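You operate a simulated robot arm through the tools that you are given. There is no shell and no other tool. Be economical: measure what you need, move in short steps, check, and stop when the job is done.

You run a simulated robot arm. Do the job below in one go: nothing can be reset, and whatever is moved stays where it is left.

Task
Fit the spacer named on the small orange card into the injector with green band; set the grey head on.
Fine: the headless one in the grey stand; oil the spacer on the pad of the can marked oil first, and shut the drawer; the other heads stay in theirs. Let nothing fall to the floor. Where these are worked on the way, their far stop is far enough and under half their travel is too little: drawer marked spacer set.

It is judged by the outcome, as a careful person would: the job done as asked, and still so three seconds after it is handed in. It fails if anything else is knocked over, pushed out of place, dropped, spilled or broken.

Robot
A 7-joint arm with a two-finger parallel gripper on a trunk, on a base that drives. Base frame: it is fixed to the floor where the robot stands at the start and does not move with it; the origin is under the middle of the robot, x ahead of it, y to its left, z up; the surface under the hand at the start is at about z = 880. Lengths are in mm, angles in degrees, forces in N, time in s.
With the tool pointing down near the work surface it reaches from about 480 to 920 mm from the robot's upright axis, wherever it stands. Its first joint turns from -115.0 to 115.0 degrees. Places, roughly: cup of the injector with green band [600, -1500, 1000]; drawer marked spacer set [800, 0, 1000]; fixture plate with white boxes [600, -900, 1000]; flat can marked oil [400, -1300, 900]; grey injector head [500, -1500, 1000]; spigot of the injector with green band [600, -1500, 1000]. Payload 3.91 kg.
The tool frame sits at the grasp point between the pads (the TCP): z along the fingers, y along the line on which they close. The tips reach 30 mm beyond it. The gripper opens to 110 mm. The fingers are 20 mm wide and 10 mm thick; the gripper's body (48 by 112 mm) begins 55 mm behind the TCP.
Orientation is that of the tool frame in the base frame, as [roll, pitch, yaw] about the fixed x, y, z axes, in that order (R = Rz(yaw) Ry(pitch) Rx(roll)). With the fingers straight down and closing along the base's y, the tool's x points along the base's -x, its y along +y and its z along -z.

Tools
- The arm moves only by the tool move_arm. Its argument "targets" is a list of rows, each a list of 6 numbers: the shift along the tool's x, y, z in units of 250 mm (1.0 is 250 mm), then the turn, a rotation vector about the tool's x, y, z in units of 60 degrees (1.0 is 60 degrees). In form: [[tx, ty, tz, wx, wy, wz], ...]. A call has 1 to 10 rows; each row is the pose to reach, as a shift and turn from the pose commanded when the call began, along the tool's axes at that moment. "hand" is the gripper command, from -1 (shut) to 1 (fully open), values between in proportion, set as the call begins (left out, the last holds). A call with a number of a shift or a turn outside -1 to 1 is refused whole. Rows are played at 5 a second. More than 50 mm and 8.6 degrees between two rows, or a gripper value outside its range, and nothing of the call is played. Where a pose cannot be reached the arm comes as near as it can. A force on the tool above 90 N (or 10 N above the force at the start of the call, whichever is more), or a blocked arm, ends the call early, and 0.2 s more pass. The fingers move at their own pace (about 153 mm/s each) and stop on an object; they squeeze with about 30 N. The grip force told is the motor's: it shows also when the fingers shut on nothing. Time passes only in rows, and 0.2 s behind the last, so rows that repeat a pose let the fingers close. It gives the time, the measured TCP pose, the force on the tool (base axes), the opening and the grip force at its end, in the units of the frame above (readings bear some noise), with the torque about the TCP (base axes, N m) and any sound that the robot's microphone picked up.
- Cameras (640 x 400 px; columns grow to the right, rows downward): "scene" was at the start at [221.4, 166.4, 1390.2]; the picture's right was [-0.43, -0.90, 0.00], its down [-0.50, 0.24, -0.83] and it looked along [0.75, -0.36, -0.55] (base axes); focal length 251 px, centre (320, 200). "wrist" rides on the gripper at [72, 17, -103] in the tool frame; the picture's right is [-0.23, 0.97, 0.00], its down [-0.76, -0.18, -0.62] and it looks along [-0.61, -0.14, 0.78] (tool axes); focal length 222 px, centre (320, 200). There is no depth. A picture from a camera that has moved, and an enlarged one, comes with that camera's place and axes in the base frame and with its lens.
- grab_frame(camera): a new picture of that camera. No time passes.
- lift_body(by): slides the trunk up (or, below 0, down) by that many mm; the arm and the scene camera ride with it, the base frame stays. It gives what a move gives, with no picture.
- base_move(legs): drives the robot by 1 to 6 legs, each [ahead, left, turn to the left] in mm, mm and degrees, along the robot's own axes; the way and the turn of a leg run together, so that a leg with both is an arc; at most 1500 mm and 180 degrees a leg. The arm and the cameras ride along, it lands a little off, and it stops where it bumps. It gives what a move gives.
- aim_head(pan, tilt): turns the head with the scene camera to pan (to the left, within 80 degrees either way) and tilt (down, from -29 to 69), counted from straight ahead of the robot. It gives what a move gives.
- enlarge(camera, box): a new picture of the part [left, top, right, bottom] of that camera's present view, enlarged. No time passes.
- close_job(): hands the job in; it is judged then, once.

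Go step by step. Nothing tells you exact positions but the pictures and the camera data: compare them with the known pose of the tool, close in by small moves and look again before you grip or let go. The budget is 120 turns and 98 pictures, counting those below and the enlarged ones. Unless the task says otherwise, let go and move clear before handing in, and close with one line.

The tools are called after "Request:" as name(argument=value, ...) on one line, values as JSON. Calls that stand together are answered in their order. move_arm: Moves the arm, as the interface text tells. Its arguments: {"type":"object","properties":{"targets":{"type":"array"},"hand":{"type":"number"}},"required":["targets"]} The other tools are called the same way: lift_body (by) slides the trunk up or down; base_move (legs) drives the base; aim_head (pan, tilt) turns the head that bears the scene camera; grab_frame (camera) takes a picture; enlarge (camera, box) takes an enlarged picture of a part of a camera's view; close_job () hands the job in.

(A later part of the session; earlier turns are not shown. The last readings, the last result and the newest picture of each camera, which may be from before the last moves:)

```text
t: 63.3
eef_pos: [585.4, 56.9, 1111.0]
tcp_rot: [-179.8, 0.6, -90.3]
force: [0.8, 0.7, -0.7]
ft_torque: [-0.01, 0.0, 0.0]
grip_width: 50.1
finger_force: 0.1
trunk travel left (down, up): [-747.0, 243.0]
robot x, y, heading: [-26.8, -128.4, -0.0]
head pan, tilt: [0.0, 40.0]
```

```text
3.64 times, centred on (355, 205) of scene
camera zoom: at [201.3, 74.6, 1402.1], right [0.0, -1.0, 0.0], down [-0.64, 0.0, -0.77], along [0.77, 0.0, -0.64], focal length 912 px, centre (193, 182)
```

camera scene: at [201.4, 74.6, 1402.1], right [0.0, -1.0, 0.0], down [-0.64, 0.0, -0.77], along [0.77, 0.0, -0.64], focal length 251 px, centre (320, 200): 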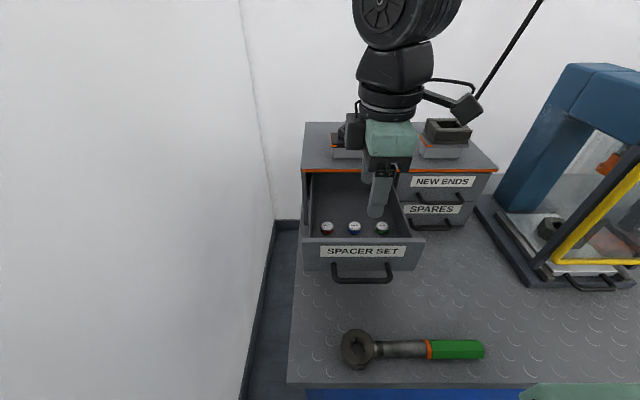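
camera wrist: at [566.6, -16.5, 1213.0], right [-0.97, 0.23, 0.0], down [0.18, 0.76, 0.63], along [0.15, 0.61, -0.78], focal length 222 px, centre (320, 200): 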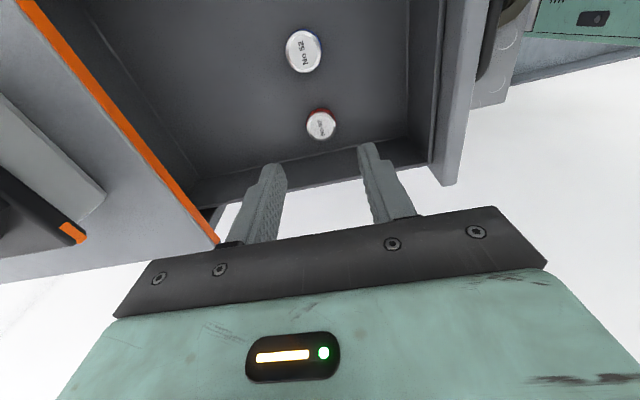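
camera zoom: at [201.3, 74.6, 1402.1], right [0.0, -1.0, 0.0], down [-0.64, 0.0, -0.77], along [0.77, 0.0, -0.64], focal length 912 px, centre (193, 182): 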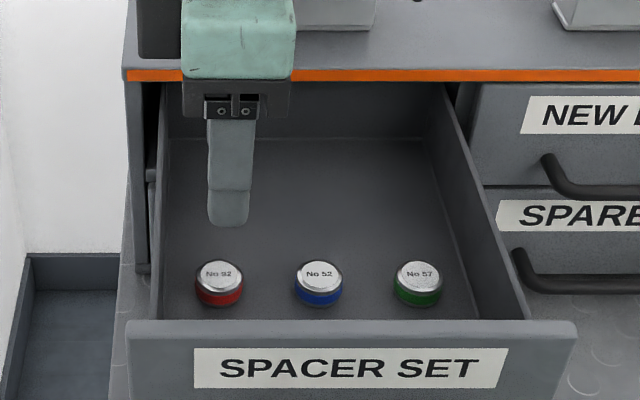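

Well aligned; nudge y +2 and descend so the tips overlap only the top ~9 mm, then close.

Request:
move_arm(targets=[[-0.008, 0, 0.1, 0, 0, 0], [-0.008, 0, 0.2, 0, 0, 0], [-0.008, 0, 0.3, 0, 0, 0], [-0.008, 0, 0.3, 0, 0, 0]])

Request:
enlarge(camera="scene", box=[305, 190, 405, 260])

Request:
enlarge(camera="wrist", box=[220, 60, 440, 220])

```text
t: 64.3
eef_pos: [585.2, 57.6, 1037.0]
tcp_rot: [-179.9, 0.3, -90.2]
force: [0.1, -0.6, 0.1]
ft_torque: [0.01, -0.02, -0.01]
grip_width: 49.9
finger_force: 0.0
trunk travel left (down, up): [-747.0, 243.0]
robot x, y, heading: [-21.6, -126.9, -0.2]
head pan, tilt: [0.0, 40.0]
```

```text
5.71 times, centred on (355, 225) of scene
camera zoom: at [201.4, 74.6, 1402.1], right [0.0, -1.0, 0.0], down [-0.64, 0.0, -0.77], along [0.77, 0.0, -0.64], focal length 1434 px, centre (120, 57)
```

zoom: 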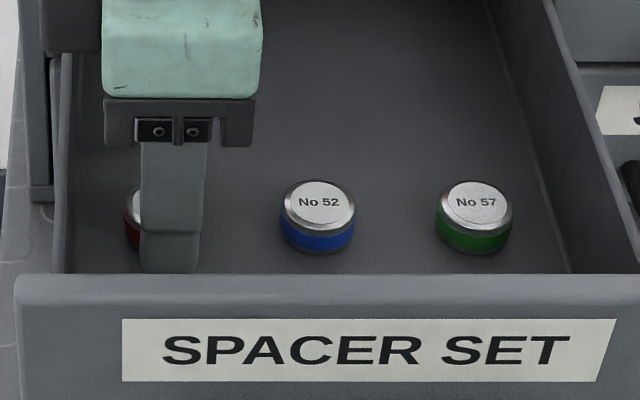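

```text
2.50 times, centred on (330, 140) of wrist
camera zoom: at [566.3, -15.9, 1139.6], right [-0.97, 0.23, 0.0], down [0.18, 0.76, 0.63], along [0.15, 0.61, -0.78], focal length 555 px, centre (295, 350)
```

zoom: 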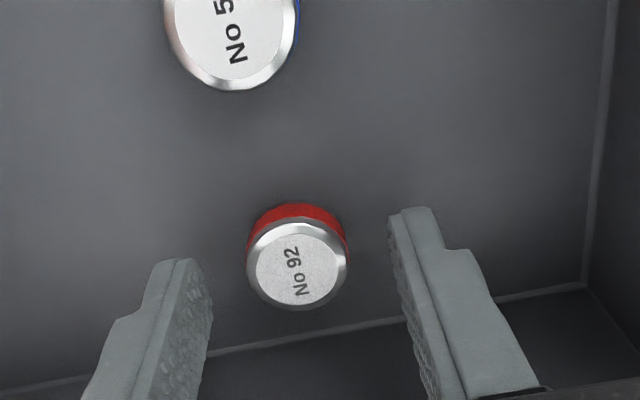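

Spacer sits centred between the fingers; lower 4 mm more (past its chamfer) and close.

Request:
move_arm(targets=[[-0.004, 0, 0.016, 0, 0, 0], [-0.004, 0, 0.016, 0, 0, 0]])

Request:
move_arm(targets=[[0, 0, 0, 0, 0, 0], [0, 0, 0, 0, 0, 0], [0, 0, 0, 0, 0, 0]], hand=-1)

Request:
move_arm(targets=[[0, 0, -0.1, 0, 0, 0], [0, 0, -0.2, 0, 0, 0], [0, 0, -0.35, 0, 0, 0], [0, 0, -0.5, 0, 0, 0]])

Request:
grab_frame(camera="wrist")

Request:
enlarge(camera="scene", box=[285, 130, 425, 260])

```text
t: 64.9
eef_pos: [585.3, 59.8, 1033.2]
tcp_rot: [-179.7, 0.3, -90.3]
force: [0.3, 0.4, -0.5]
ft_torque: [-0.01, -0.03, -0.03]
grip_width: 49.9
finger_force: 0.2
trunk travel left (down, up): [-747.0, 243.0]
robot x, y, heading: [-24.5, -132.5, 0.1]
head pan, tilt: [0.0, 40.0]
```

```text
t: 65.7
eef_pos: [584.8, 60.9, 1032.9]
tcp_rot: [-179.9, 0.4, -90.2]
force: [0.9, -0.2, 0.8]
ft_torque: [0.01, 0.0, -0.03]
grip_width: 25.7
finger_force: 30.3
trunk travel left (down, up): [-747.0, 243.0]
robot x, y, heading: [-25.2, -133.6, -0.4]
head pan, tilt: [0.0, 40.0]
```

```text
t: 66.7
eef_pos: [583.9, 58.3, 1159.5]
tcp_rot: [-179.9, 0.4, -90.2]
force: [0.3, 0.2, -1.0]
ft_torque: [0.02, 0.0, -0.01]
grip_width: 25.6
finger_force: 30.0
trunk travel left (down, up): [-747.0, 243.0]
robot x, y, heading: [-25.4, -129.7, -0.1]
head pan, tilt: [0.0, 40.0]
```

```text
56 pictures are left
camera wrist: at [565.9, -15.2, 1262.3], right [-0.97, 0.23, 0.0], down [0.18, 0.76, 0.63], along [0.15, 0.61, -0.78], focal length 222 px, centre (320, 200)
```

wrist: 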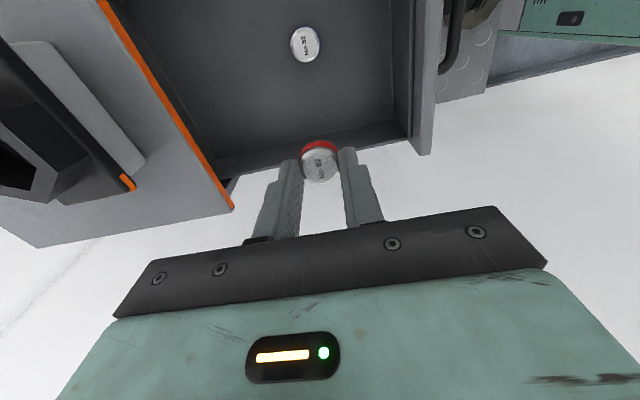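

```text
3.08 times, centred on (355, 195) of scene
camera zoom: at [201.7, 74.8, 1402.0], right [0.0, -1.0, 0.0], down [-0.64, 0.0, -0.77], along [0.77, 0.0, -0.64], focal length 772 px, centre (212, 215)
```

zoom: 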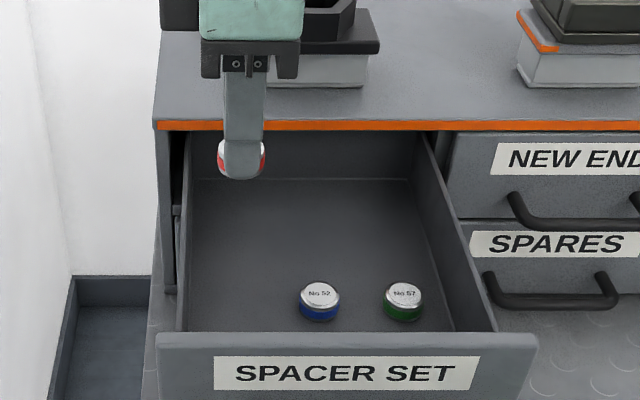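

No 92 is held (25.6 mm). Next, back out over the drawer front and shut the drawer by pushing its face with the outer finger above the handle.

Request:
base_move(legs=[[-190, -58, 0]])

Request:
lift_body(by=-94)

Request:
grab_frame(camera="scene")

Request:
grab_frame(camera="wrist")

```text
t: 68.3
eef_pos: [393.8, -3.9, 1159.0]
tcp_rot: [-179.9, 0.4, -90.7]
force: [0.2, -0.5, -0.5]
ft_torque: [0.02, 0.0, 0.01]
grip_width: 25.7
finger_force: 30.1
trunk travel left (down, up): [-747.0, 243.0]
robot x, y, heading: [-215.4, -189.5, -0.4]
head pan, tilt: [0.0, 40.0]
```

```text
t: 69.6
eef_pos: [393.5, -5.2, 1065.8]
tcp_rot: [-179.8, 0.4, -90.7]
force: [-0.1, -0.2, -0.6]
ft_torque: [0.0, 0.0, -0.01]
grip_width: 25.3
finger_force: 30.0
trunk travel left (down, up): [-653.0, 337.0]
robot x, y, heading: [-214.0, -189.1, -0.3]
head pan, tilt: [0.0, 40.0]
```

```text
54 pictures are left
camera scene: at [12.0, 14.5, 1308.1], right [-0.01, -1.0, 0.0], down [-0.64, 0.0, -0.77], along [0.77, -0.01, -0.64], focal length 251 px, centre (320, 200)
```

scene: 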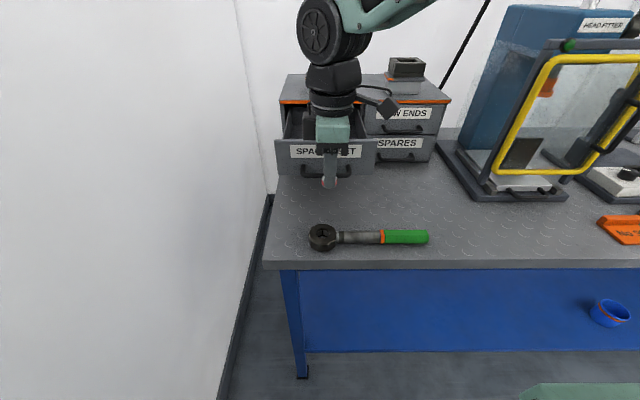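

```text
53 pictures are left
camera wrist: at [375.6, -77.9, 1168.1], right [-0.97, 0.24, 0.0], down [0.18, 0.75, 0.63], along [0.15, 0.61, -0.78], focal length 222 px, centre (320, 200)
```

wrist: 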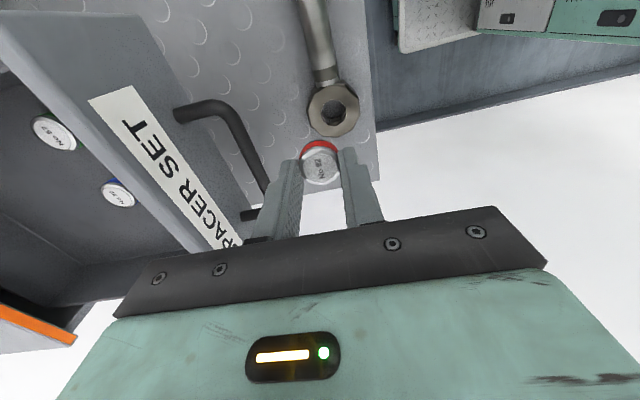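

Clear above the handle. Move base up close and push with the arm.

Request:
base_move(legs=[[45, 0, 0.3]])

Request:
move_arm(targets=[[0, -0.06, 0, 0, 0, 0], [0, -0.12, 0, 0, 0, 0], [0, -0.18, 0, 0, 0, 0], [0, -0.24, 0, 0, 0, 0], [0, -0.3, 0, 0, 0, 0], [0, -0.36, 0, 0, 0, 0], [0, -0.42, 0, 0, 0, 0], [0, -0.48, 0, 0, 0, 0]])

Request:
grab_frame(camera="scene")

```text
t: 70.5
eef_pos: [438.0, -2.0, 1066.0]
tcp_rot: [-179.9, 0.3, -90.4]
force: [0.5, -0.8, -0.1]
ft_torque: [-0.01, -0.01, 0.02]
grip_width: 25.4
finger_force: 30.1
trunk travel left (down, up): [-653.0, 337.0]
robot x, y, heading: [-166.2, -185.4, -0.1]
head pan, tilt: [0.0, 40.0]
```

```text
t: 72.3
eef_pos: [558.5, -2.5, 1067.1]
tcp_rot: [-179.7, 0.4, -90.3]
force: [-0.6, 0.9, -0.2]
ft_torque: [0.0, -0.01, -0.02]
grip_width: 25.6
finger_force: 30.2
trunk travel left (down, up): [-653.0, 337.0]
robot x, y, heading: [-173.4, -188.8, -0.1]
head pan, tilt: [0.0, 40.0]
```

```text
52 pictures are left
camera scene: at [56.3, 15.4, 1308.2], right [0.0, -1.0, 0.0], down [-0.64, 0.0, -0.77], along [0.77, 0.0, -0.64], focal length 251 px, centre (320, 200)
```

scene: 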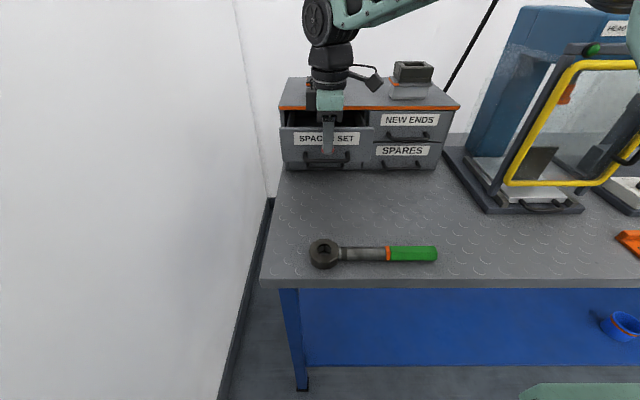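

Request:
move_arm(targets=[[0, -0.06, 0, 0, 0, 0], [0, -0.12, 0, 0, 0, 0], [0, -0.18, 0, 0, 0, 0], [0, -0.24, 0, 0, 0, 0], [0, -0.3, 0, 0, 0, 0], [0, -0.36, 0, 0, 0, 0], [0, -0.4, 0, 0, 0, 0], [0, -0.44, 0, 0, 0, 0], [0, -0.48, 0, 0, 0, 0], [0, -0.5, 0, 0, 0, 0]])

Request:
enlarge(camera="scene", box=[265, 70, 465, 195])

```text
t: 74.7
eef_pos: [668.4, -1.9, 1066.2]
tcp_rot: [178.7, 0.2, -90.1]
force: [-36.4, -10.7, 10.5]
ft_torque: [0.01, -0.92, -0.69]
grip_width: 25.4
finger_force: 30.1
out of reach, approached as far as the arm can: row 10
trunk travel left (down, up): [-653.0, 337.0]
robot x, y, heading: [-174.2, -186.0, -0.2]
head pan, tilt: [0.0, 40.0]
stopped in row 10: the force on the tool passed its limit at 93 N (the readings are from after the stop); the commanded pose is now the measured one
```

```text
3.20 times, centred on (365, 132) of scene
camera zoom: at [52.4, 14.5, 1308.9], right [0.0, -1.0, 0.0], down [-0.64, 0.0, -0.77], along [0.77, 0.0, -0.64], focal length 803 px, centre (176, 416)
```

zoom: 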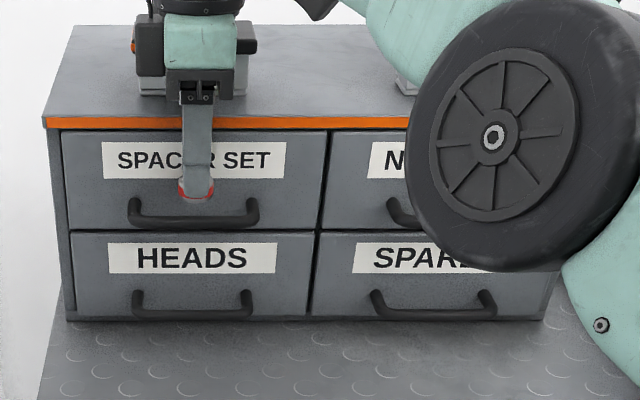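

Drawer is shut. Retract the arm, raise, and drive to the oil can side.

Request:
move_arm(targets=[[0, 0.1, 0, 0.01, 0, 0], [0, 0.25, 0, 0.02, 0, 0], [0, 0.4, 0, 0.02, 0, 0], [0, 0.55, 0, 0.02, 0, 0], [0, 0.7, 0, 0.02, 0, 0], [0, 0.85, -0.1, 0.02, 0, 0], [0, 1.0, -0.2, 0.02, 0, 0]])

Request:
enlarge(camera="scene", box=[265, 70, 465, 195])

Request:
base_move(legs=[[-110, 0, 0], [0, -1170, 0]])

Request:
lift_body(by=60)

Request:
grab_frame(camera="scene")

```text
t: 76.2
eef_pos: [421.8, -3.8, 1121.2]
tcp_rot: [179.9, 0.1, -90.0]
force: [-0.1, 0.1, -1.0]
ft_torque: [0.03, 0.04, -0.03]
grip_width: 25.7
finger_force: 30.2
trunk travel left (down, up): [-653.0, 337.0]
robot x, y, heading: [-171.0, -191.9, -0.1]
head pan, tilt: [0.0, 40.0]
```

```text
3.20 times, centred on (365, 132) of scene
camera zoom: at [55.7, 15.4, 1308.0], right [0.0, -1.0, 0.0], down [-0.64, 0.0, -0.77], along [0.77, 0.0, -0.64], focal length 803 px, centre (176, 416)
```

zoom: 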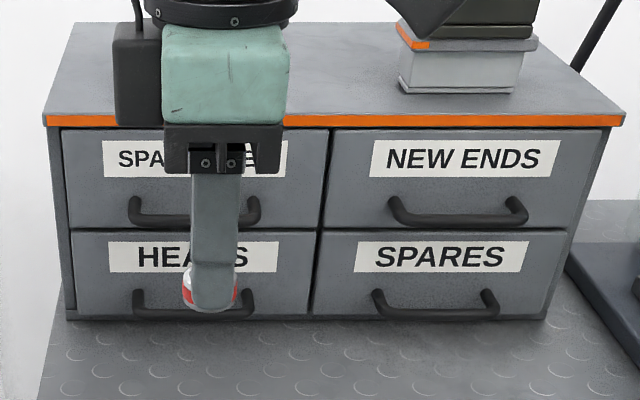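

```text
t: 83.0
eef_pos: [316.1, -1161.6, 1121.3]
tcp_rot: [180.0, 0.2, -88.9]
force: [0.0, -0.1, -0.7]
ft_torque: [0.01, -0.02, -0.03]
grip_width: 25.4
finger_force: 29.8
trunk travel left (down, up): [-653.0, 337.0]
robot x, y, heading: [-274.2, -1358.5, 1.0]
head pan, tilt: [0.0, 40.0]
```

```text
t: 84.0
eef_pos: [316.5, -1161.2, 1180.5]
tcp_rot: [-179.9, 0.2, -88.9]
force: [-0.4, -0.4, -0.7]
ft_torque: [-0.01, -0.03, -0.02]
grip_width: 25.6
finger_force: 29.9
trunk travel left (down, up): [-713.0, 277.0]
robot x, y, heading: [-272.5, -1355.9, 0.9]
head pan, tilt: [0.0, 40.0]
```

```text
49 pictures are left
camera scene: at [-50.3, -1149.0, 1368.1], right [0.02, -1.0, 0.0], down [-0.64, -0.01, -0.77], along [0.77, 0.01, -0.64], focal length 251 px, centre (320, 200)
```

scene: 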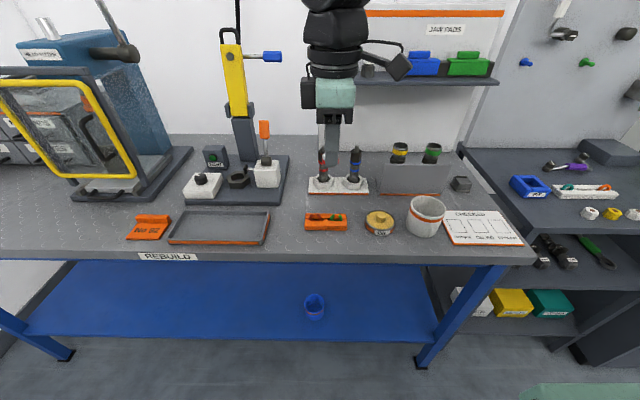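

Drawer confirmed flush. Zoom on the oil can and injectors from here.

Request:
enlarge(camera="scene", box=[350, 195, 420, 245])

Request:
enlarge(camera="scene", box=[370, 130, 480, 210])

```text
8.00 times, centred on (385, 220) of scene
camera zoom: at [-50.3, -1149.0, 1368.1], right [0.02, -1.0, 0.0], down [-0.64, -0.01, -0.77], along [0.77, 0.01, -0.64], focal length 2007 px, centre (-200, 40)
```

zoom: 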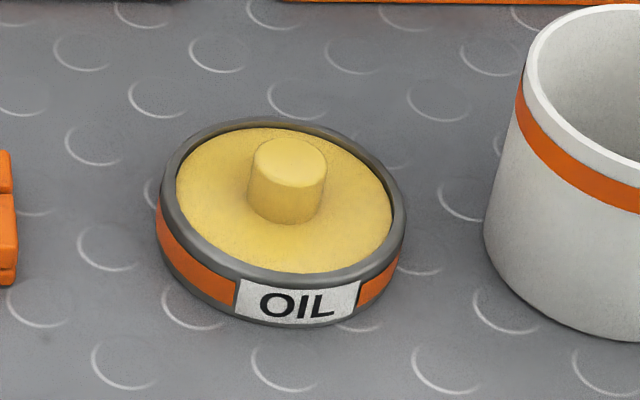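

```text
5.00 times, centred on (425, 170) of scene
camera zoom: at [-50.3, -1149.0, 1368.1], right [0.02, -1.0, 0.0], down [-0.64, -0.01, -0.77], along [0.77, 0.01, -0.64], focal length 1254 px, centre (-205, 350)
```

zoom: 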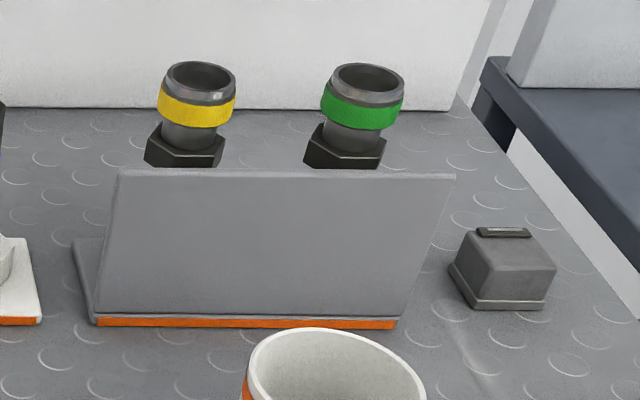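

Oil boss top at about (437, -1303, ~914). Move above it, holding height ~1010.

Request:
move_arm(targets=[[0.141, -0.12, 0, 0, 0, 0], [0.282, -0.24, 0, 0, 0, 0], [0.423, -0.36, 0, 0, 0, 0], [0.564, -0.48, 0, 0, 0, 0], [0.564, -0.48, 0.17, 0, 0, 0], [0.564, -0.48, 0.34, 0, 0, 0], [0.564, -0.48, 0.51, 0, 0, 0], [0.564, -0.48, 0.68, 0, 0, 0]])

Request:
grab_frame(camera="wrist")

Request:
enlarge(camera="scene", box=[330, 145, 450, 245])

```text
t: 85.8
eef_pos: [436.3, -1294.7, 1008.9]
tcp_rot: [-180.0, 0.2, -88.9]
force: [-1.3, -0.1, -0.6]
ft_torque: [0.01, -0.07, 0.03]
grip_width: 25.7
finger_force: 30.4
trunk travel left (down, up): [-713.0, 277.0]
robot x, y, heading: [-275.7, -1354.5, 1.1]
head pan, tilt: [0.0, 40.0]
```

```text
46 pictures are left
camera wrist: at [420.6, -1367.6, 1112.8], right [-0.98, 0.21, 0.0], down [0.16, 0.76, 0.63], along [0.13, 0.61, -0.78], focal length 222 px, centre (320, 200)
```

wrist: 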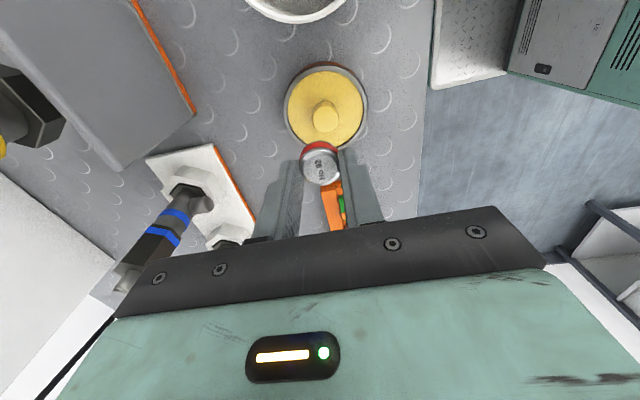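

```text
4.00 times, centred on (390, 195) of scene
camera zoom: at [-50.7, -1149.2, 1368.3], right [0.02, -1.0, 0.0], down [-0.64, -0.01, -0.77], along [0.77, 0.01, -0.64], focal length 1004 px, centre (40, 220)
```

zoom: 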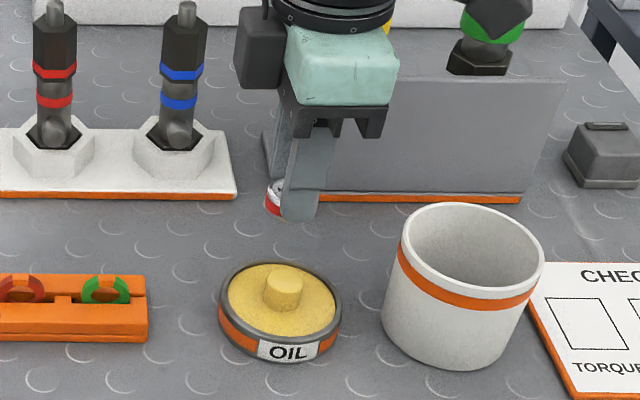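

Shift to (432, -1303) and descend close to the boss.

Request:
move_arm(targets=[[0.034, 0.015, 0.08, 0, 0, 0], [0.034, 0.015, 0.16, 0, 0, 0], [0.034, 0.015, 0.2, 0, 0, 0]])

Request:
enlarge(camera="scene", box=[350, 185, 420, 245])

Request:
enlarge(camera="wrist", box=[260, 50, 400, 220])

```text
t: 86.6
eef_pos: [432.8, -1305.4, 958.8]
tcp_rot: [-179.9, 0.3, -88.9]
force: [-0.6, 0.2, -0.7]
ft_torque: [0.0, -0.05, 0.01]
grip_width: 25.4
finger_force: 29.7
trunk travel left (down, up): [-713.0, 277.0]
robot x, y, heading: [-277.8, -1354.5, 1.1]
head pan, tilt: [0.0, 40.0]
```

```text
6.67 times, centred on (385, 215) of scene
camera zoom: at [-50.4, -1149.1, 1368.2], right [0.02, -1.0, 0.0], down [-0.64, -0.01, -0.77], along [0.77, 0.01, -0.64], focal length 1672 px, centre (-113, 100)
```

zoom: 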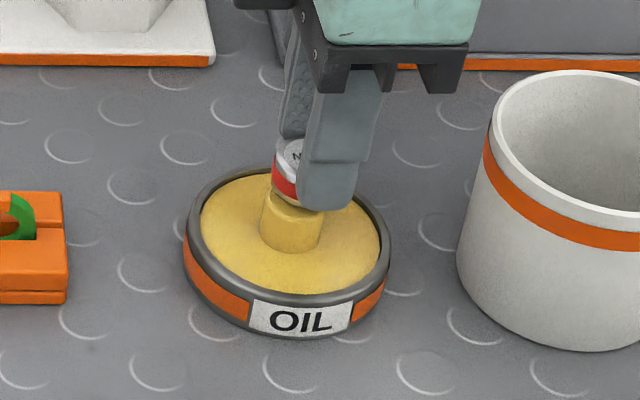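

```text
2.35 times, centred on (330, 135) of wrist
camera zoom: at [418.3, -1378.3, 1062.2], right [-0.98, 0.21, 0.0], down [0.16, 0.76, 0.63], along [0.13, 0.61, -0.78], focal length 523 px, centre (296, 353)
```

zoom: 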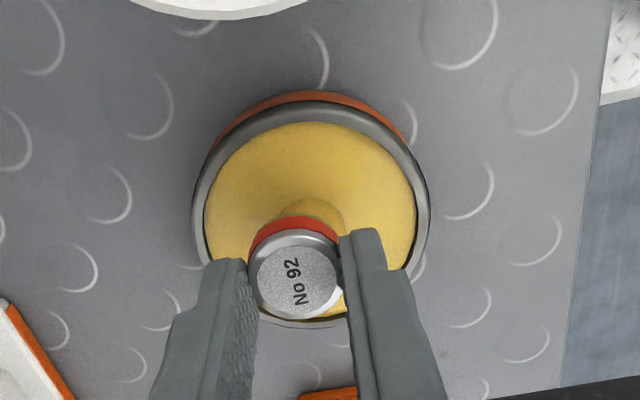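

Aligned over the boss. Lower gently in small steps.

Request:
move_arm(targets=[[0, 0, 0.008, 0, 0, 0], [0, 0, 0.016, 0, 0, 0]])

Request:
move_arm(targets=[[0, 0, 0.008, 0, 0, 0], [0, 0, 0.012, 0, 0, 0]])

Request:
move_arm(targets=[[0, 0, 0.008, 0, 0, 0], [0, 0, 0.012, 0, 0, 0]])

```text
t: 87.2
eef_pos: [434.5, -1305.1, 955.7]
tcp_rot: [-179.8, 0.2, -89.0]
force: [-0.5, -0.3, -0.6]
ft_torque: [0.02, 0.02, -0.02]
grip_width: 25.8
finger_force: 30.6
trunk travel left (down, up): [-713.0, 277.0]
robot x, y, heading: [-272.3, -1355.9, 1.1]
head pan, tilt: [0.0, 40.0]
```

```text
t: 87.8
eef_pos: [433.2, -1304.5, 956.0]
tcp_rot: [-179.8, 0.3, -88.9]
force: [-1.5, 1.7, 16.8]
ft_torque: [0.17, 0.12, 0.0]
grip_width: 25.9
finger_force: 30.5
trunk travel left (down, up): [-713.0, 277.0]
robot x, y, heading: [-272.0, -1361.5, 1.0]
head pan, tilt: [0.0, 40.0]
```

```text
t: 88.4
eef_pos: [435.3, -1306.6, 952.1]
tcp_rot: [-179.8, 0.3, -88.9]
force: [-2.8, 3.7, 23.7]
ft_torque: [0.24, 0.23, -0.01]
grip_width: 26.0
finger_force: 30.0
trunk travel left (down, up): [-713.0, 277.0]
robot x, y, heading: [-274.9, -1357.1, 0.9]
head pan, tilt: [0.0, 40.0]
```

Contact on the oil pad (24 N). Hold briefly, then lift and check.

Request:
move_arm(targets=[[0, 0, 0, 0, 0, 0], [0, 0, 0, 0, 0, 0], [0, 0, 0, 0, 0, 0], [0, 0, 0, 0, 0, 0], [0, 0, 0, 0, 0, 0], [0, 0, -0.06, 0, 0, 0], [0, 0, -0.15, 0, 0, 0], [0, 0, -0.3, 0, 0, 0], [0, 0, -0.5, 0, 0, 0], [0, 0, -0.65, 0, 0, 0]])

Request:
enlarge(camera="wrist", box=[260, 50, 400, 220])

Request:
enlarge(camera="scene", box=[340, 90, 440, 245])

```text
t: 90.6
eef_pos: [434.8, -1307.7, 1112.7]
tcp_rot: [-180.0, 0.3, -88.8]
force: [0.8, -0.8, -1.0]
ft_torque: [0.01, 0.0, 0.03]
grip_width: 25.6
finger_force: 30.0
trunk travel left (down, up): [-713.0, 277.0]
robot x, y, heading: [-272.0, -1357.8, 0.8]
head pan, tilt: [0.0, 40.0]
```

```text
2.35 times, centred on (330, 135) of wrist
camera zoom: at [419.6, -1380.0, 1215.1], right [-0.98, 0.21, 0.0], down [0.16, 0.76, 0.63], along [0.13, 0.61, -0.78], focal length 523 px, centre (296, 353)
```

zoom: 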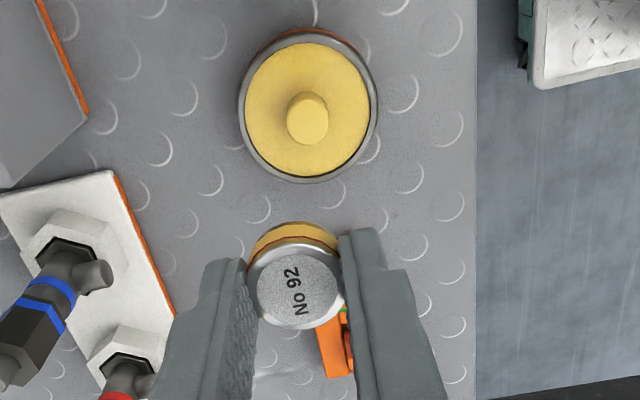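

```text
2.58 times, centred on (390, 168) of scene
camera zoom: at [-50.0, -1149.0, 1368.0], right [0.02, -1.0, 0.0], down [-0.64, -0.01, -0.77], along [0.77, 0.01, -0.64], focal length 647 px, centre (139, 284)
```

zoom: 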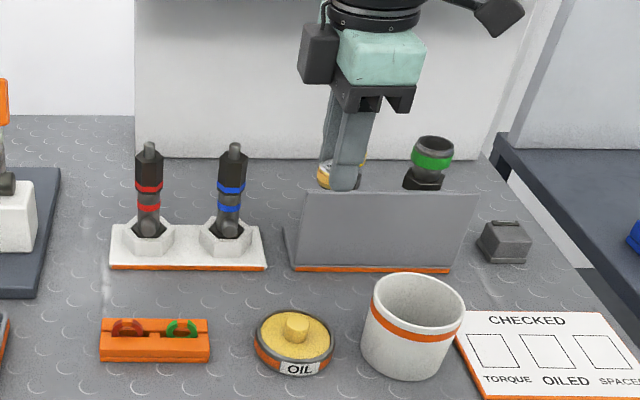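

The band turned golden — oiled. Now raise and drive toward the green-banded injector.

Request:
lift_body(by=60)

Request:
base_move(legs=[[130, -130, -0.9]])

Request:
grab_frame(camera="wrist")

Request:
aim_head(pan=-15, tilt=40)

Request:
grab_frame(camera="scene")

```text
t: 91.6
eef_pos: [434.4, -1307.0, 1172.0]
tcp_rot: [-180.0, 0.1, -88.8]
force: [1.2, 0.7, -0.4]
ft_torque: [-0.02, -0.01, 0.0]
grip_width: 25.8
finger_force: 30.0
trunk travel left (down, up): [-773.0, 217.0]
robot x, y, heading: [-271.5, -1358.9, 1.0]
head pan, tilt: [0.0, 40.0]
```

```text
t: 93.1
eef_pos: [568.8, -1452.0, 1171.8]
tcp_rot: [-179.9, 0.2, -89.8]
force: [0.9, 0.5, -0.6]
ft_torque: [-0.01, -0.02, 0.03]
grip_width: 25.8
finger_force: 29.6
trunk travel left (down, up): [-773.0, 217.0]
robot x, y, heading: [-141.4, -1490.0, -0.0]
head pan, tilt: [0.0, 40.0]
```

```text
40 pictures are left
camera wrist: at [551.1, -1525.2, 1275.0], right [-0.97, 0.22, 0.0], down [0.17, 0.76, 0.63], along [0.14, 0.61, -0.78], focal length 222 px, centre (320, 200)
```

wrist: 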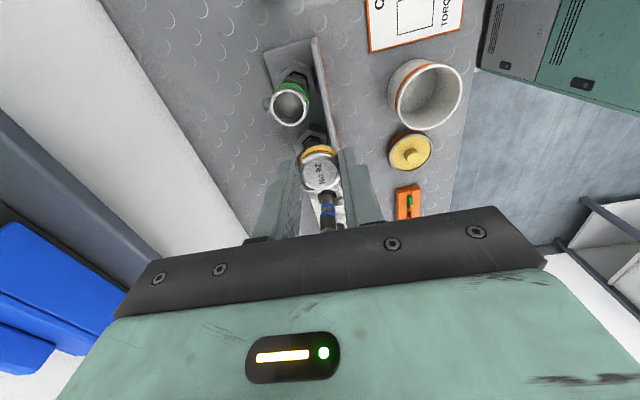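

```text
t: 93.9
eef_pos: [568.5, -1452.8, 1172.6]
tcp_rot: [-179.9, 0.2, -89.8]
force: [0.9, 0.2, 0.0]
ft_torque: [-0.03, 0.0, 0.0]
grip_width: 25.5
finger_force: 30.2
trunk travel left (down, up): [-773.0, 217.0]
robot x, y, heading: [-138.3, -1491.8, -0.1]
head pan, tilt: [-15.0, 40.0]
```

```text
39 pictures are left
camera scene: at [82.6, -1308.3, 1428.1], right [-0.26, -0.97, 0.0], down [-0.62, 0.17, -0.77], along [0.74, -0.2, -0.64], focal length 251 px, centre (320, 200)
```

scene: 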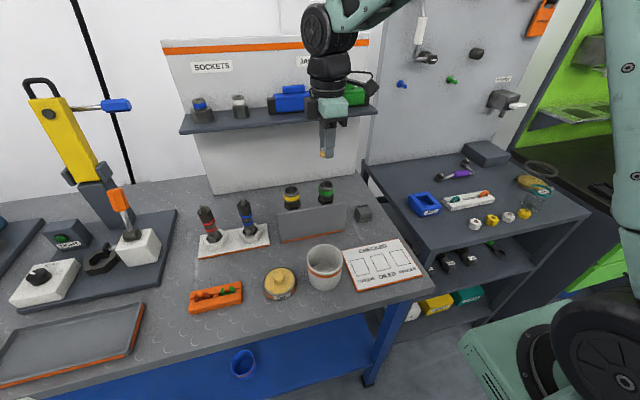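

Request:
enlarge(camera="wrist", box=[240, 60, 360, 200])

Request:
enlarge(camera="scene", box=[270, 160, 390, 250])

```text
2.86 times, centred on (300, 130) of wrist
camera zoom: at [551.2, -1525.3, 1274.9], right [-0.97, 0.22, 0.0], down [0.17, 0.76, 0.63], along [0.14, 0.61, -0.78], focal length 635 px, centre (377, 400)
```

zoom: 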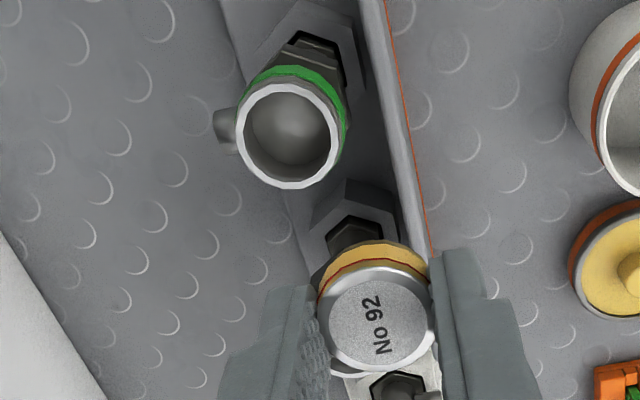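

```text
4.44 times, centred on (330, 205) of scene
camera zoom: at [82.6, -1308.3, 1428.1], right [-0.26, -0.97, 0.0], down [-0.62, 0.17, -0.77], along [0.74, -0.2, -0.64], focal length 1115 px, centre (276, 178)
```

zoom: 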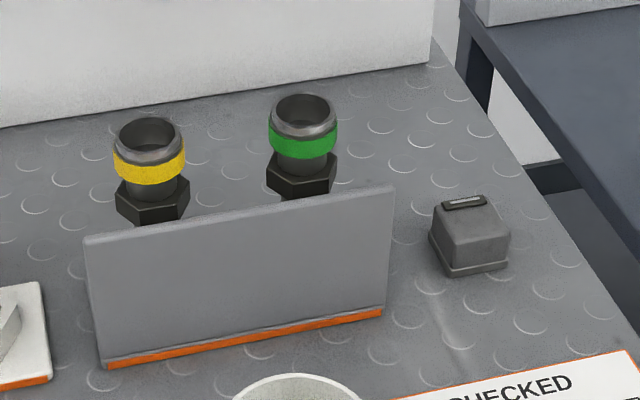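

Rim centre triangulated at (600, -1463.5, 1024), ID ≈33 mm vs spacer 25.6. Move over it to z≈1090 and check.

Request:
move_arm(targets=[[0.02, -0.063, 0, 0, 0, 0], [0.042, -0.126, 0.05, 0, 0, 0], [0.042, -0.126, 0.2, 0, 0, 0], [0.042, -0.126, 0.32, 0, 0, 0], [0.042, -0.126, 0.32, 0, 0, 0]])

Request:
enlarge(camera="wrist", box=[240, 60, 400, 220])

Request:
enlarge(camera="scene", box=[290, 145, 370, 215])

```text
t: 95.1
eef_pos: [599.6, -1467.5, 1093.9]
tcp_rot: [180.0, 0.2, -89.8]
force: [0.2, -0.7, -0.5]
ft_torque: [0.02, 0.02, -0.01]
grip_width: 25.5
finger_force: 30.3
trunk travel left (down, up): [-773.0, 217.0]
robot x, y, heading: [-140.9, -1487.3, 0.1]
head pan, tilt: [-15.0, 40.0]
```

```text
2.50 times, centred on (320, 140) of wrist
camera zoom: at [582.5, -1539.4, 1195.3], right [-0.97, 0.23, 0.0], down [0.18, 0.76, 0.63], along [0.14, 0.61, -0.78], focal length 555 px, centre (320, 350)
```

zoom: 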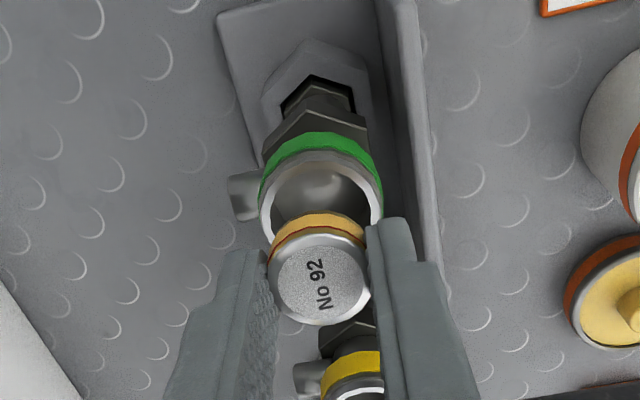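

```text
5.71 times, centred on (330, 180) of scene
camera zoom: at [82.6, -1308.4, 1428.1], right [-0.26, -0.97, 0.0], down [-0.62, 0.17, -0.77], along [0.74, -0.2, -0.64], focal length 1434 px, centre (263, 314)
```

zoom: 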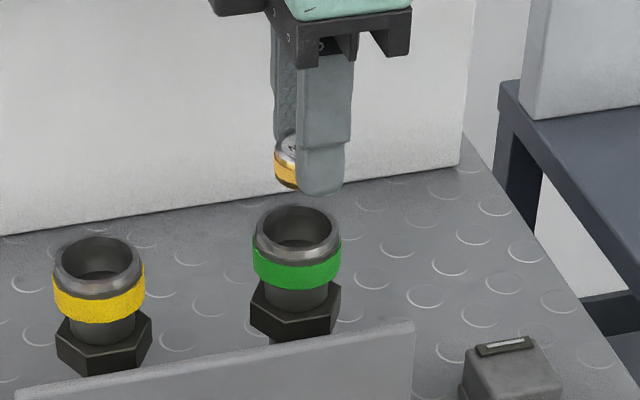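

Fairly aligned; nudge +2 mm in y, lower to just above the rim and re-check.

Request:
move_arm(targets=[[-0.008, 0, 0.05, 0, 0, 0], [-0.008, 0, 0.1, 0, 0, 0], [-0.008, 0, 0.1, 0, 0, 0]])

Request:
enlarge(camera="wrist", box=[260, 80, 380, 200])

Request:
enlarge(camera="scene", box=[300, 165, 360, 210])

```text
t: 95.9
eef_pos: [598.0, -1460.9, 1067.2]
tcp_rot: [-179.9, 0.2, -89.9]
force: [-0.1, 0.3, -1.1]
ft_torque: [0.01, -0.02, 0.01]
grip_width: 25.7
finger_force: 30.1
trunk travel left (down, up): [-773.0, 217.0]
robot x, y, heading: [-143.0, -1492.5, 0.2]
head pan, tilt: [-15.0, 40.0]
```

```text
3.33 times, centred on (320, 140) of wrist
camera zoom: at [581.7, -1535.2, 1170.2], right [-0.97, 0.22, 0.0], down [0.17, 0.76, 0.63], along [0.14, 0.61, -0.78], focal length 740 px, centre (320, 400)
```

zoom: 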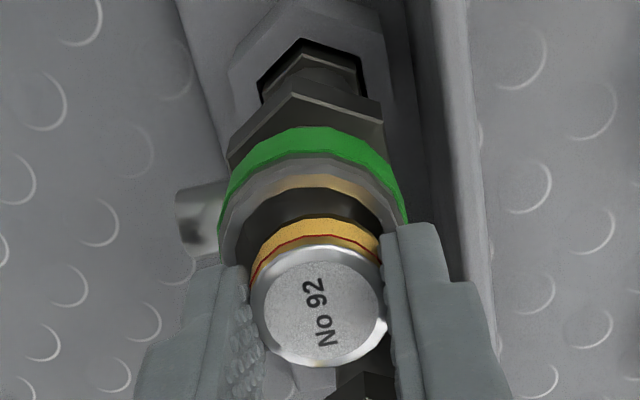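

```text
8.89 times, centred on (330, 188) of scene
camera zoom: at [82.6, -1308.4, 1428.1], right [-0.26, -0.97, 0.0], down [-0.62, 0.17, -0.77], along [0.74, -0.2, -0.64], focal length 2230 px, centre (231, 311)
```

zoom: 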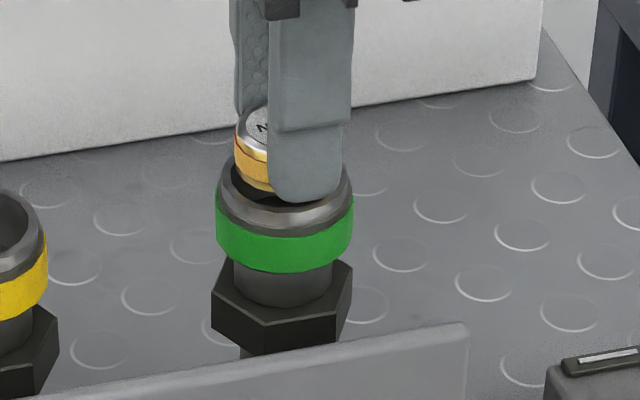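

Spacer sits ~2.5 mm too far in +y; correct and lower into the cup.

Request:
move_arm(targets=[[0.01, -0.004, 0, 0, 0, 0], [0.01, -0.004, 0.012, 0, 0, 0], [0.01, -0.004, 0.02, 0, 0, 0], [0.01, -0.004, 0.028, 0, 0, 0], [0.01, -0.004, 0.028, 0, 0, 0]])

Request:
enlarge(camera="wrist", box=[260, 80, 380, 200])

Request:
enlarge(camera="scene", box=[300, 165, 360, 210])

```text
t: 97.1
eef_pos: [601.0, -1463.5, 1061.0]
tcp_rot: [-179.9, 0.2, -89.8]
force: [-0.3, -1.0, -0.8]
ft_torque: [0.02, -0.03, 0.01]
grip_width: 25.4
finger_force: 30.1
trunk travel left (down, up): [-773.0, 217.0]
robot x, y, heading: [-141.7, -1491.9, 0.2]
head pan, tilt: [-15.0, 40.0]
```

```text
3.33 times, centred on (320, 140) of wrist
camera zoom: at [584.0, -1536.5, 1162.9], right [-0.97, 0.22, 0.0], down [0.17, 0.76, 0.63], along [0.14, 0.61, -0.78], focal length 740 px, centre (320, 400)
```

zoom: 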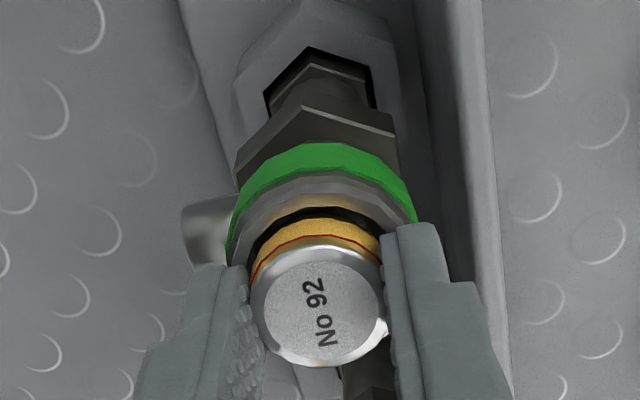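

```text
8.89 times, centred on (330, 188) of scene
camera zoom: at [82.6, -1308.3, 1428.1], right [-0.26, -0.97, 0.0], down [-0.62, 0.17, -0.77], along [0.74, -0.2, -0.64], focal length 2230 px, centre (231, 311)
```

zoom: 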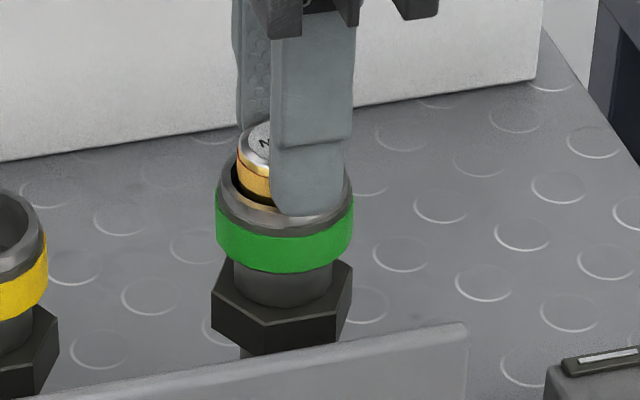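

Entering the cup cleanly. Lower 5 mm more with a 1 mm y nudge.

Request:
move_arm(targets=[[0.003, 0, 0.008, 0, 0, 0], [0.003, 0, 0.016, 0, 0, 0], [0.003, 0, 0.02, 0, 0, 0], [0.003, 0, 0.02, 0, 0, 0]])

Request:
enlarge(camera="scene", box=[300, 165, 360, 210])

```text
t: 98.1
eef_pos: [600.7, -1464.2, 1060.7]
tcp_rot: [-179.4, 0.3, -89.8]
force: [-2.3, -4.8, 48.5]
ft_torque: [-0.19, 0.47, -0.01]
grip_width: 25.6
finger_force: 30.3
trunk travel left (down, up): [-773.0, 217.0]
robot x, y, heading: [-140.8, -1490.0, 0.0]
head pan, tilt: [-15.0, 40.0]
```

```text
8.89 times, centred on (330, 188) of scene
camera zoom: at [80.4, -1308.8, 1429.1], right [-0.26, -0.97, 0.0], down [-0.62, 0.17, -0.77], along [0.74, -0.2, -0.64], focal length 2230 px, centre (231, 311)
```

zoom: 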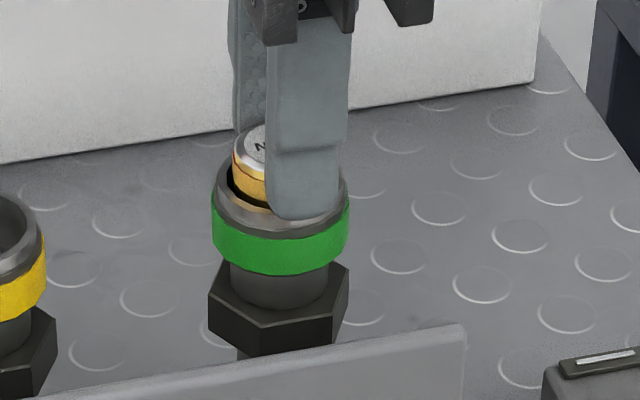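

Contact (48 N): fingertips likely on the rim or spacer at seat. Ease up 4 mm and inspect.

Request:
move_arm(targets=[[0, 0, -0.008, 0, 0, 0], [0, 0, -0.016, 0, 0, 0]])

Request:
enlarge(camera="wrist", box=[270, 100, 370, 190])

Request:
enlarge(camera="scene", box=[310, 170, 350, 200])

```text
t: 98.7
eef_pos: [600.3, -1462.6, 1060.0]
tcp_rot: [-179.8, 0.2, -89.8]
force: [5.9, -0.6, 29.9]
ft_torque: [-0.03, -0.44, 0.0]
grip_width: 25.7
finger_force: 30.0
trunk travel left (down, up): [-773.0, 217.0]
robot x, y, heading: [-140.8, -1490.5, 0.0]
head pan, tilt: [-15.0, 40.0]
```

```text
4.44 times, centred on (320, 145) of wrist
camera zoom: at [583.1, -1536.4, 1162.6], right [-0.97, 0.22, 0.0], down [0.17, 0.76, 0.63], along [0.14, 0.61, -0.78], focal length 987 px, centre (320, 444)
```

zoom: 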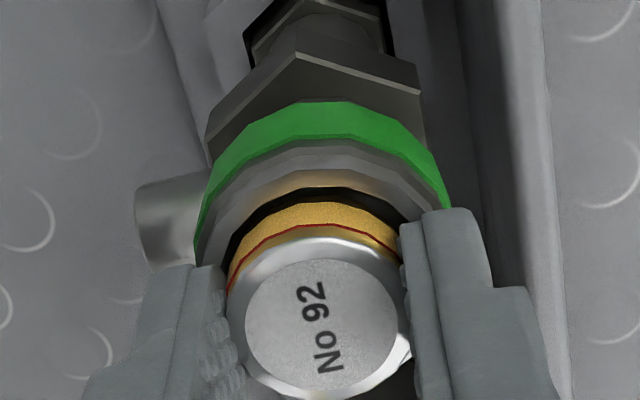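

```text
13.33 times, centred on (330, 185) of scene
camera zoom: at [81.6, -1308.4, 1428.1], right [-0.26, -0.97, 0.0], down [-0.62, 0.17, -0.77], along [0.74, -0.2, -0.64], focal length 3345 px, centre (187, 400)
```

zoom: 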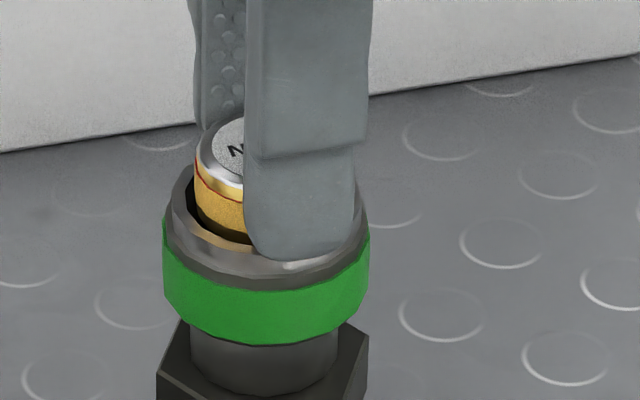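

Fingertips are touching the rim with the spacer centred in the mouth. Ease up ~2 mm, then open just slightly so it slides down guided.

Request:
move_arm(targets=[[0.002, 0, -0.009, 0, 0, 0], [0.002, 0, -0.009, 0, 0, 0]])

```text
t: 99.3
eef_pos: [599.9, -1465.7, 1060.3]
tcp_rot: [180.0, 0.3, -89.7]
force: [2.6, 1.9, 15.2]
ft_torque: [0.14, -0.36, 0.06]
grip_width: 25.6
finger_force: 30.1
trunk travel left (down, up): [-773.0, 217.0]
robot x, y, heading: [-140.7, -1492.6, 0.2]
head pan, tilt: [-15.0, 40.0]
```

Request:
move_arm(targets=[[0, 0, -0.003, 0, 0, 0], [0, 0, -0.003, 0, 0, 0], [0, 0, -0.003, 0, 0, 0]], hand=-0.46)

Request:
enlarge(camera="wrist", box=[270, 100, 370, 190])

Request:
enlarge(camera="scene", box=[310, 170, 350, 200])

```text
t: 100.1
eef_pos: [600.6, -1466.0, 1060.3]
tcp_rot: [180.0, 0.2, -89.9]
force: [-1.0, 1.0, 1.1]
ft_torque: [0.0, 0.0, -0.03]
grip_width: 30.1
finger_force: 0.4
trunk travel left (down, up): [-773.0, 217.0]
robot x, y, heading: [-137.1, -1490.0, 0.0]
head pan, tilt: [-15.0, 40.0]
```

```text
4.44 times, centred on (320, 145) of wrist
camera zoom: at [584.2, -1538.0, 1163.2], right [-0.97, 0.23, 0.0], down [0.18, 0.76, 0.63], along [0.14, 0.61, -0.78], focal length 987 px, centre (320, 444)
```

zoom: 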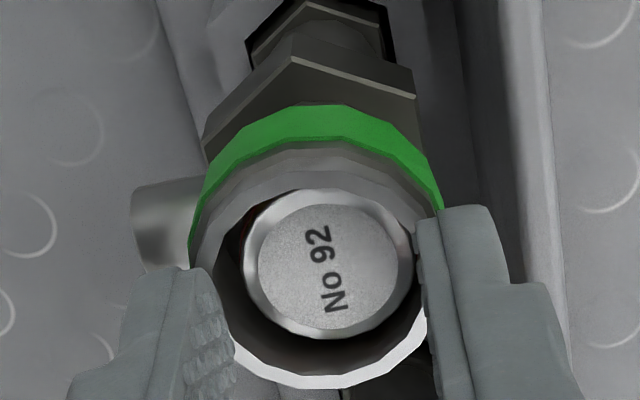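

```text
13.33 times, centred on (330, 185) of scene
camera zoom: at [82.4, -1308.4, 1428.0], right [-0.26, -0.97, 0.0], down [-0.62, 0.17, -0.77], along [0.74, -0.2, -0.64], focal length 3345 px, centre (187, 400)
```

zoom: 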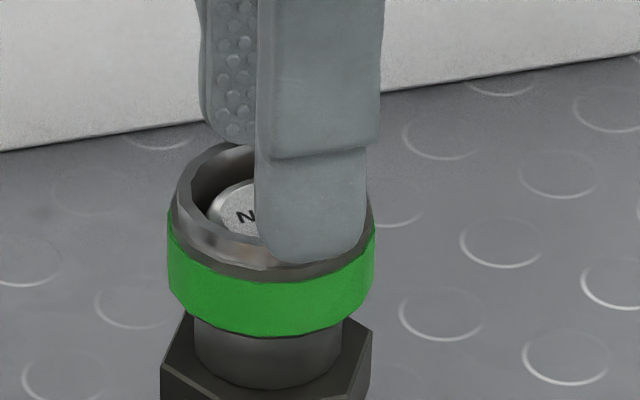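

The spacer dropped in, level, label up. Raise and go over to the grey head.

Request:
move_arm(targets=[[0, 0, -0.1, 0, 0, 0], [0, 0, -0.25, 0, 0, 0], [0, 0, -0.4, 0, 0, 0], [0.12, 0, -0.4, 0, 0, 0], [0.24, 0, -0.4, 0, 0, 0], [0.36, 0, -0.4, 0, 0, 0], [0.46, 0, -0.4, 0, 0, 0]])

Request:
grab_frame(camera="wrist")

Request:
enlarge(camera="scene", box=[270, 150, 410, 250])

```text
t: 101.7
eef_pos: [601.7, -1580.6, 1159.8]
tcp_rot: [-179.9, 0.2, -89.9]
force: [-0.3, 0.1, -0.1]
ft_torque: [-0.05, 0.0, 0.0]
grip_width: 29.8
finger_force: 0.0
trunk travel left (down, up): [-773.0, 217.0]
robot x, y, heading: [-143.6, -1492.2, 0.2]
head pan, tilt: [-15.0, 40.0]
```

```text
25 pictures are left
camera wrist: at [584.0, -1652.2, 1262.4], right [-0.97, 0.22, 0.0], down [0.17, 0.76, 0.63], along [0.14, 0.61, -0.78], focal length 222 px, centre (320, 200)
```

wrist: 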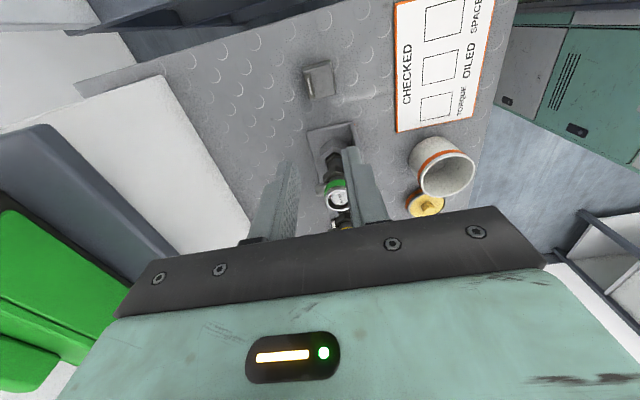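

```text
4.00 times, centred on (340, 200) of scene
camera zoom: at [82.5, -1308.0, 1428.1], right [-0.26, -0.97, 0.0], down [-0.62, 0.17, -0.77], along [0.74, -0.2, -0.64], focal length 1004 px, centre (240, 200)
```

zoom: 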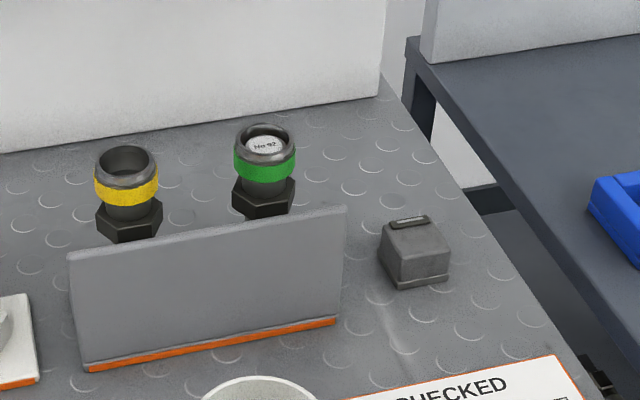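

Request:
enlarge(camera="wrist", box=[270, 40, 390, 130])

```text
4.44 times, centred on (330, 85) of wrist
camera zoom: at [584.0, -1652.2, 1262.4], right [-0.97, 0.22, 0.0], down [0.17, 0.76, 0.63], along [0.14, 0.61, -0.78], focal length 987 px, centre (276, 711)
```

zoom: 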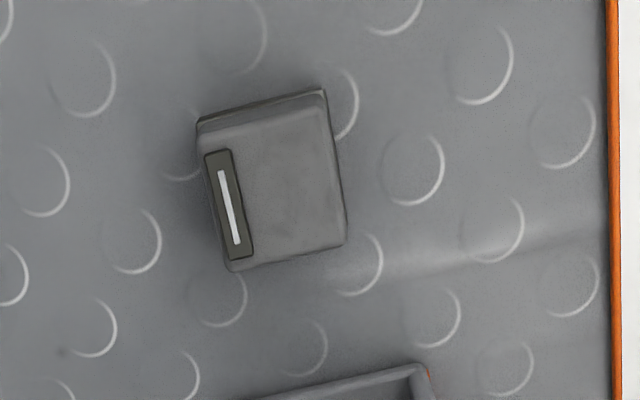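

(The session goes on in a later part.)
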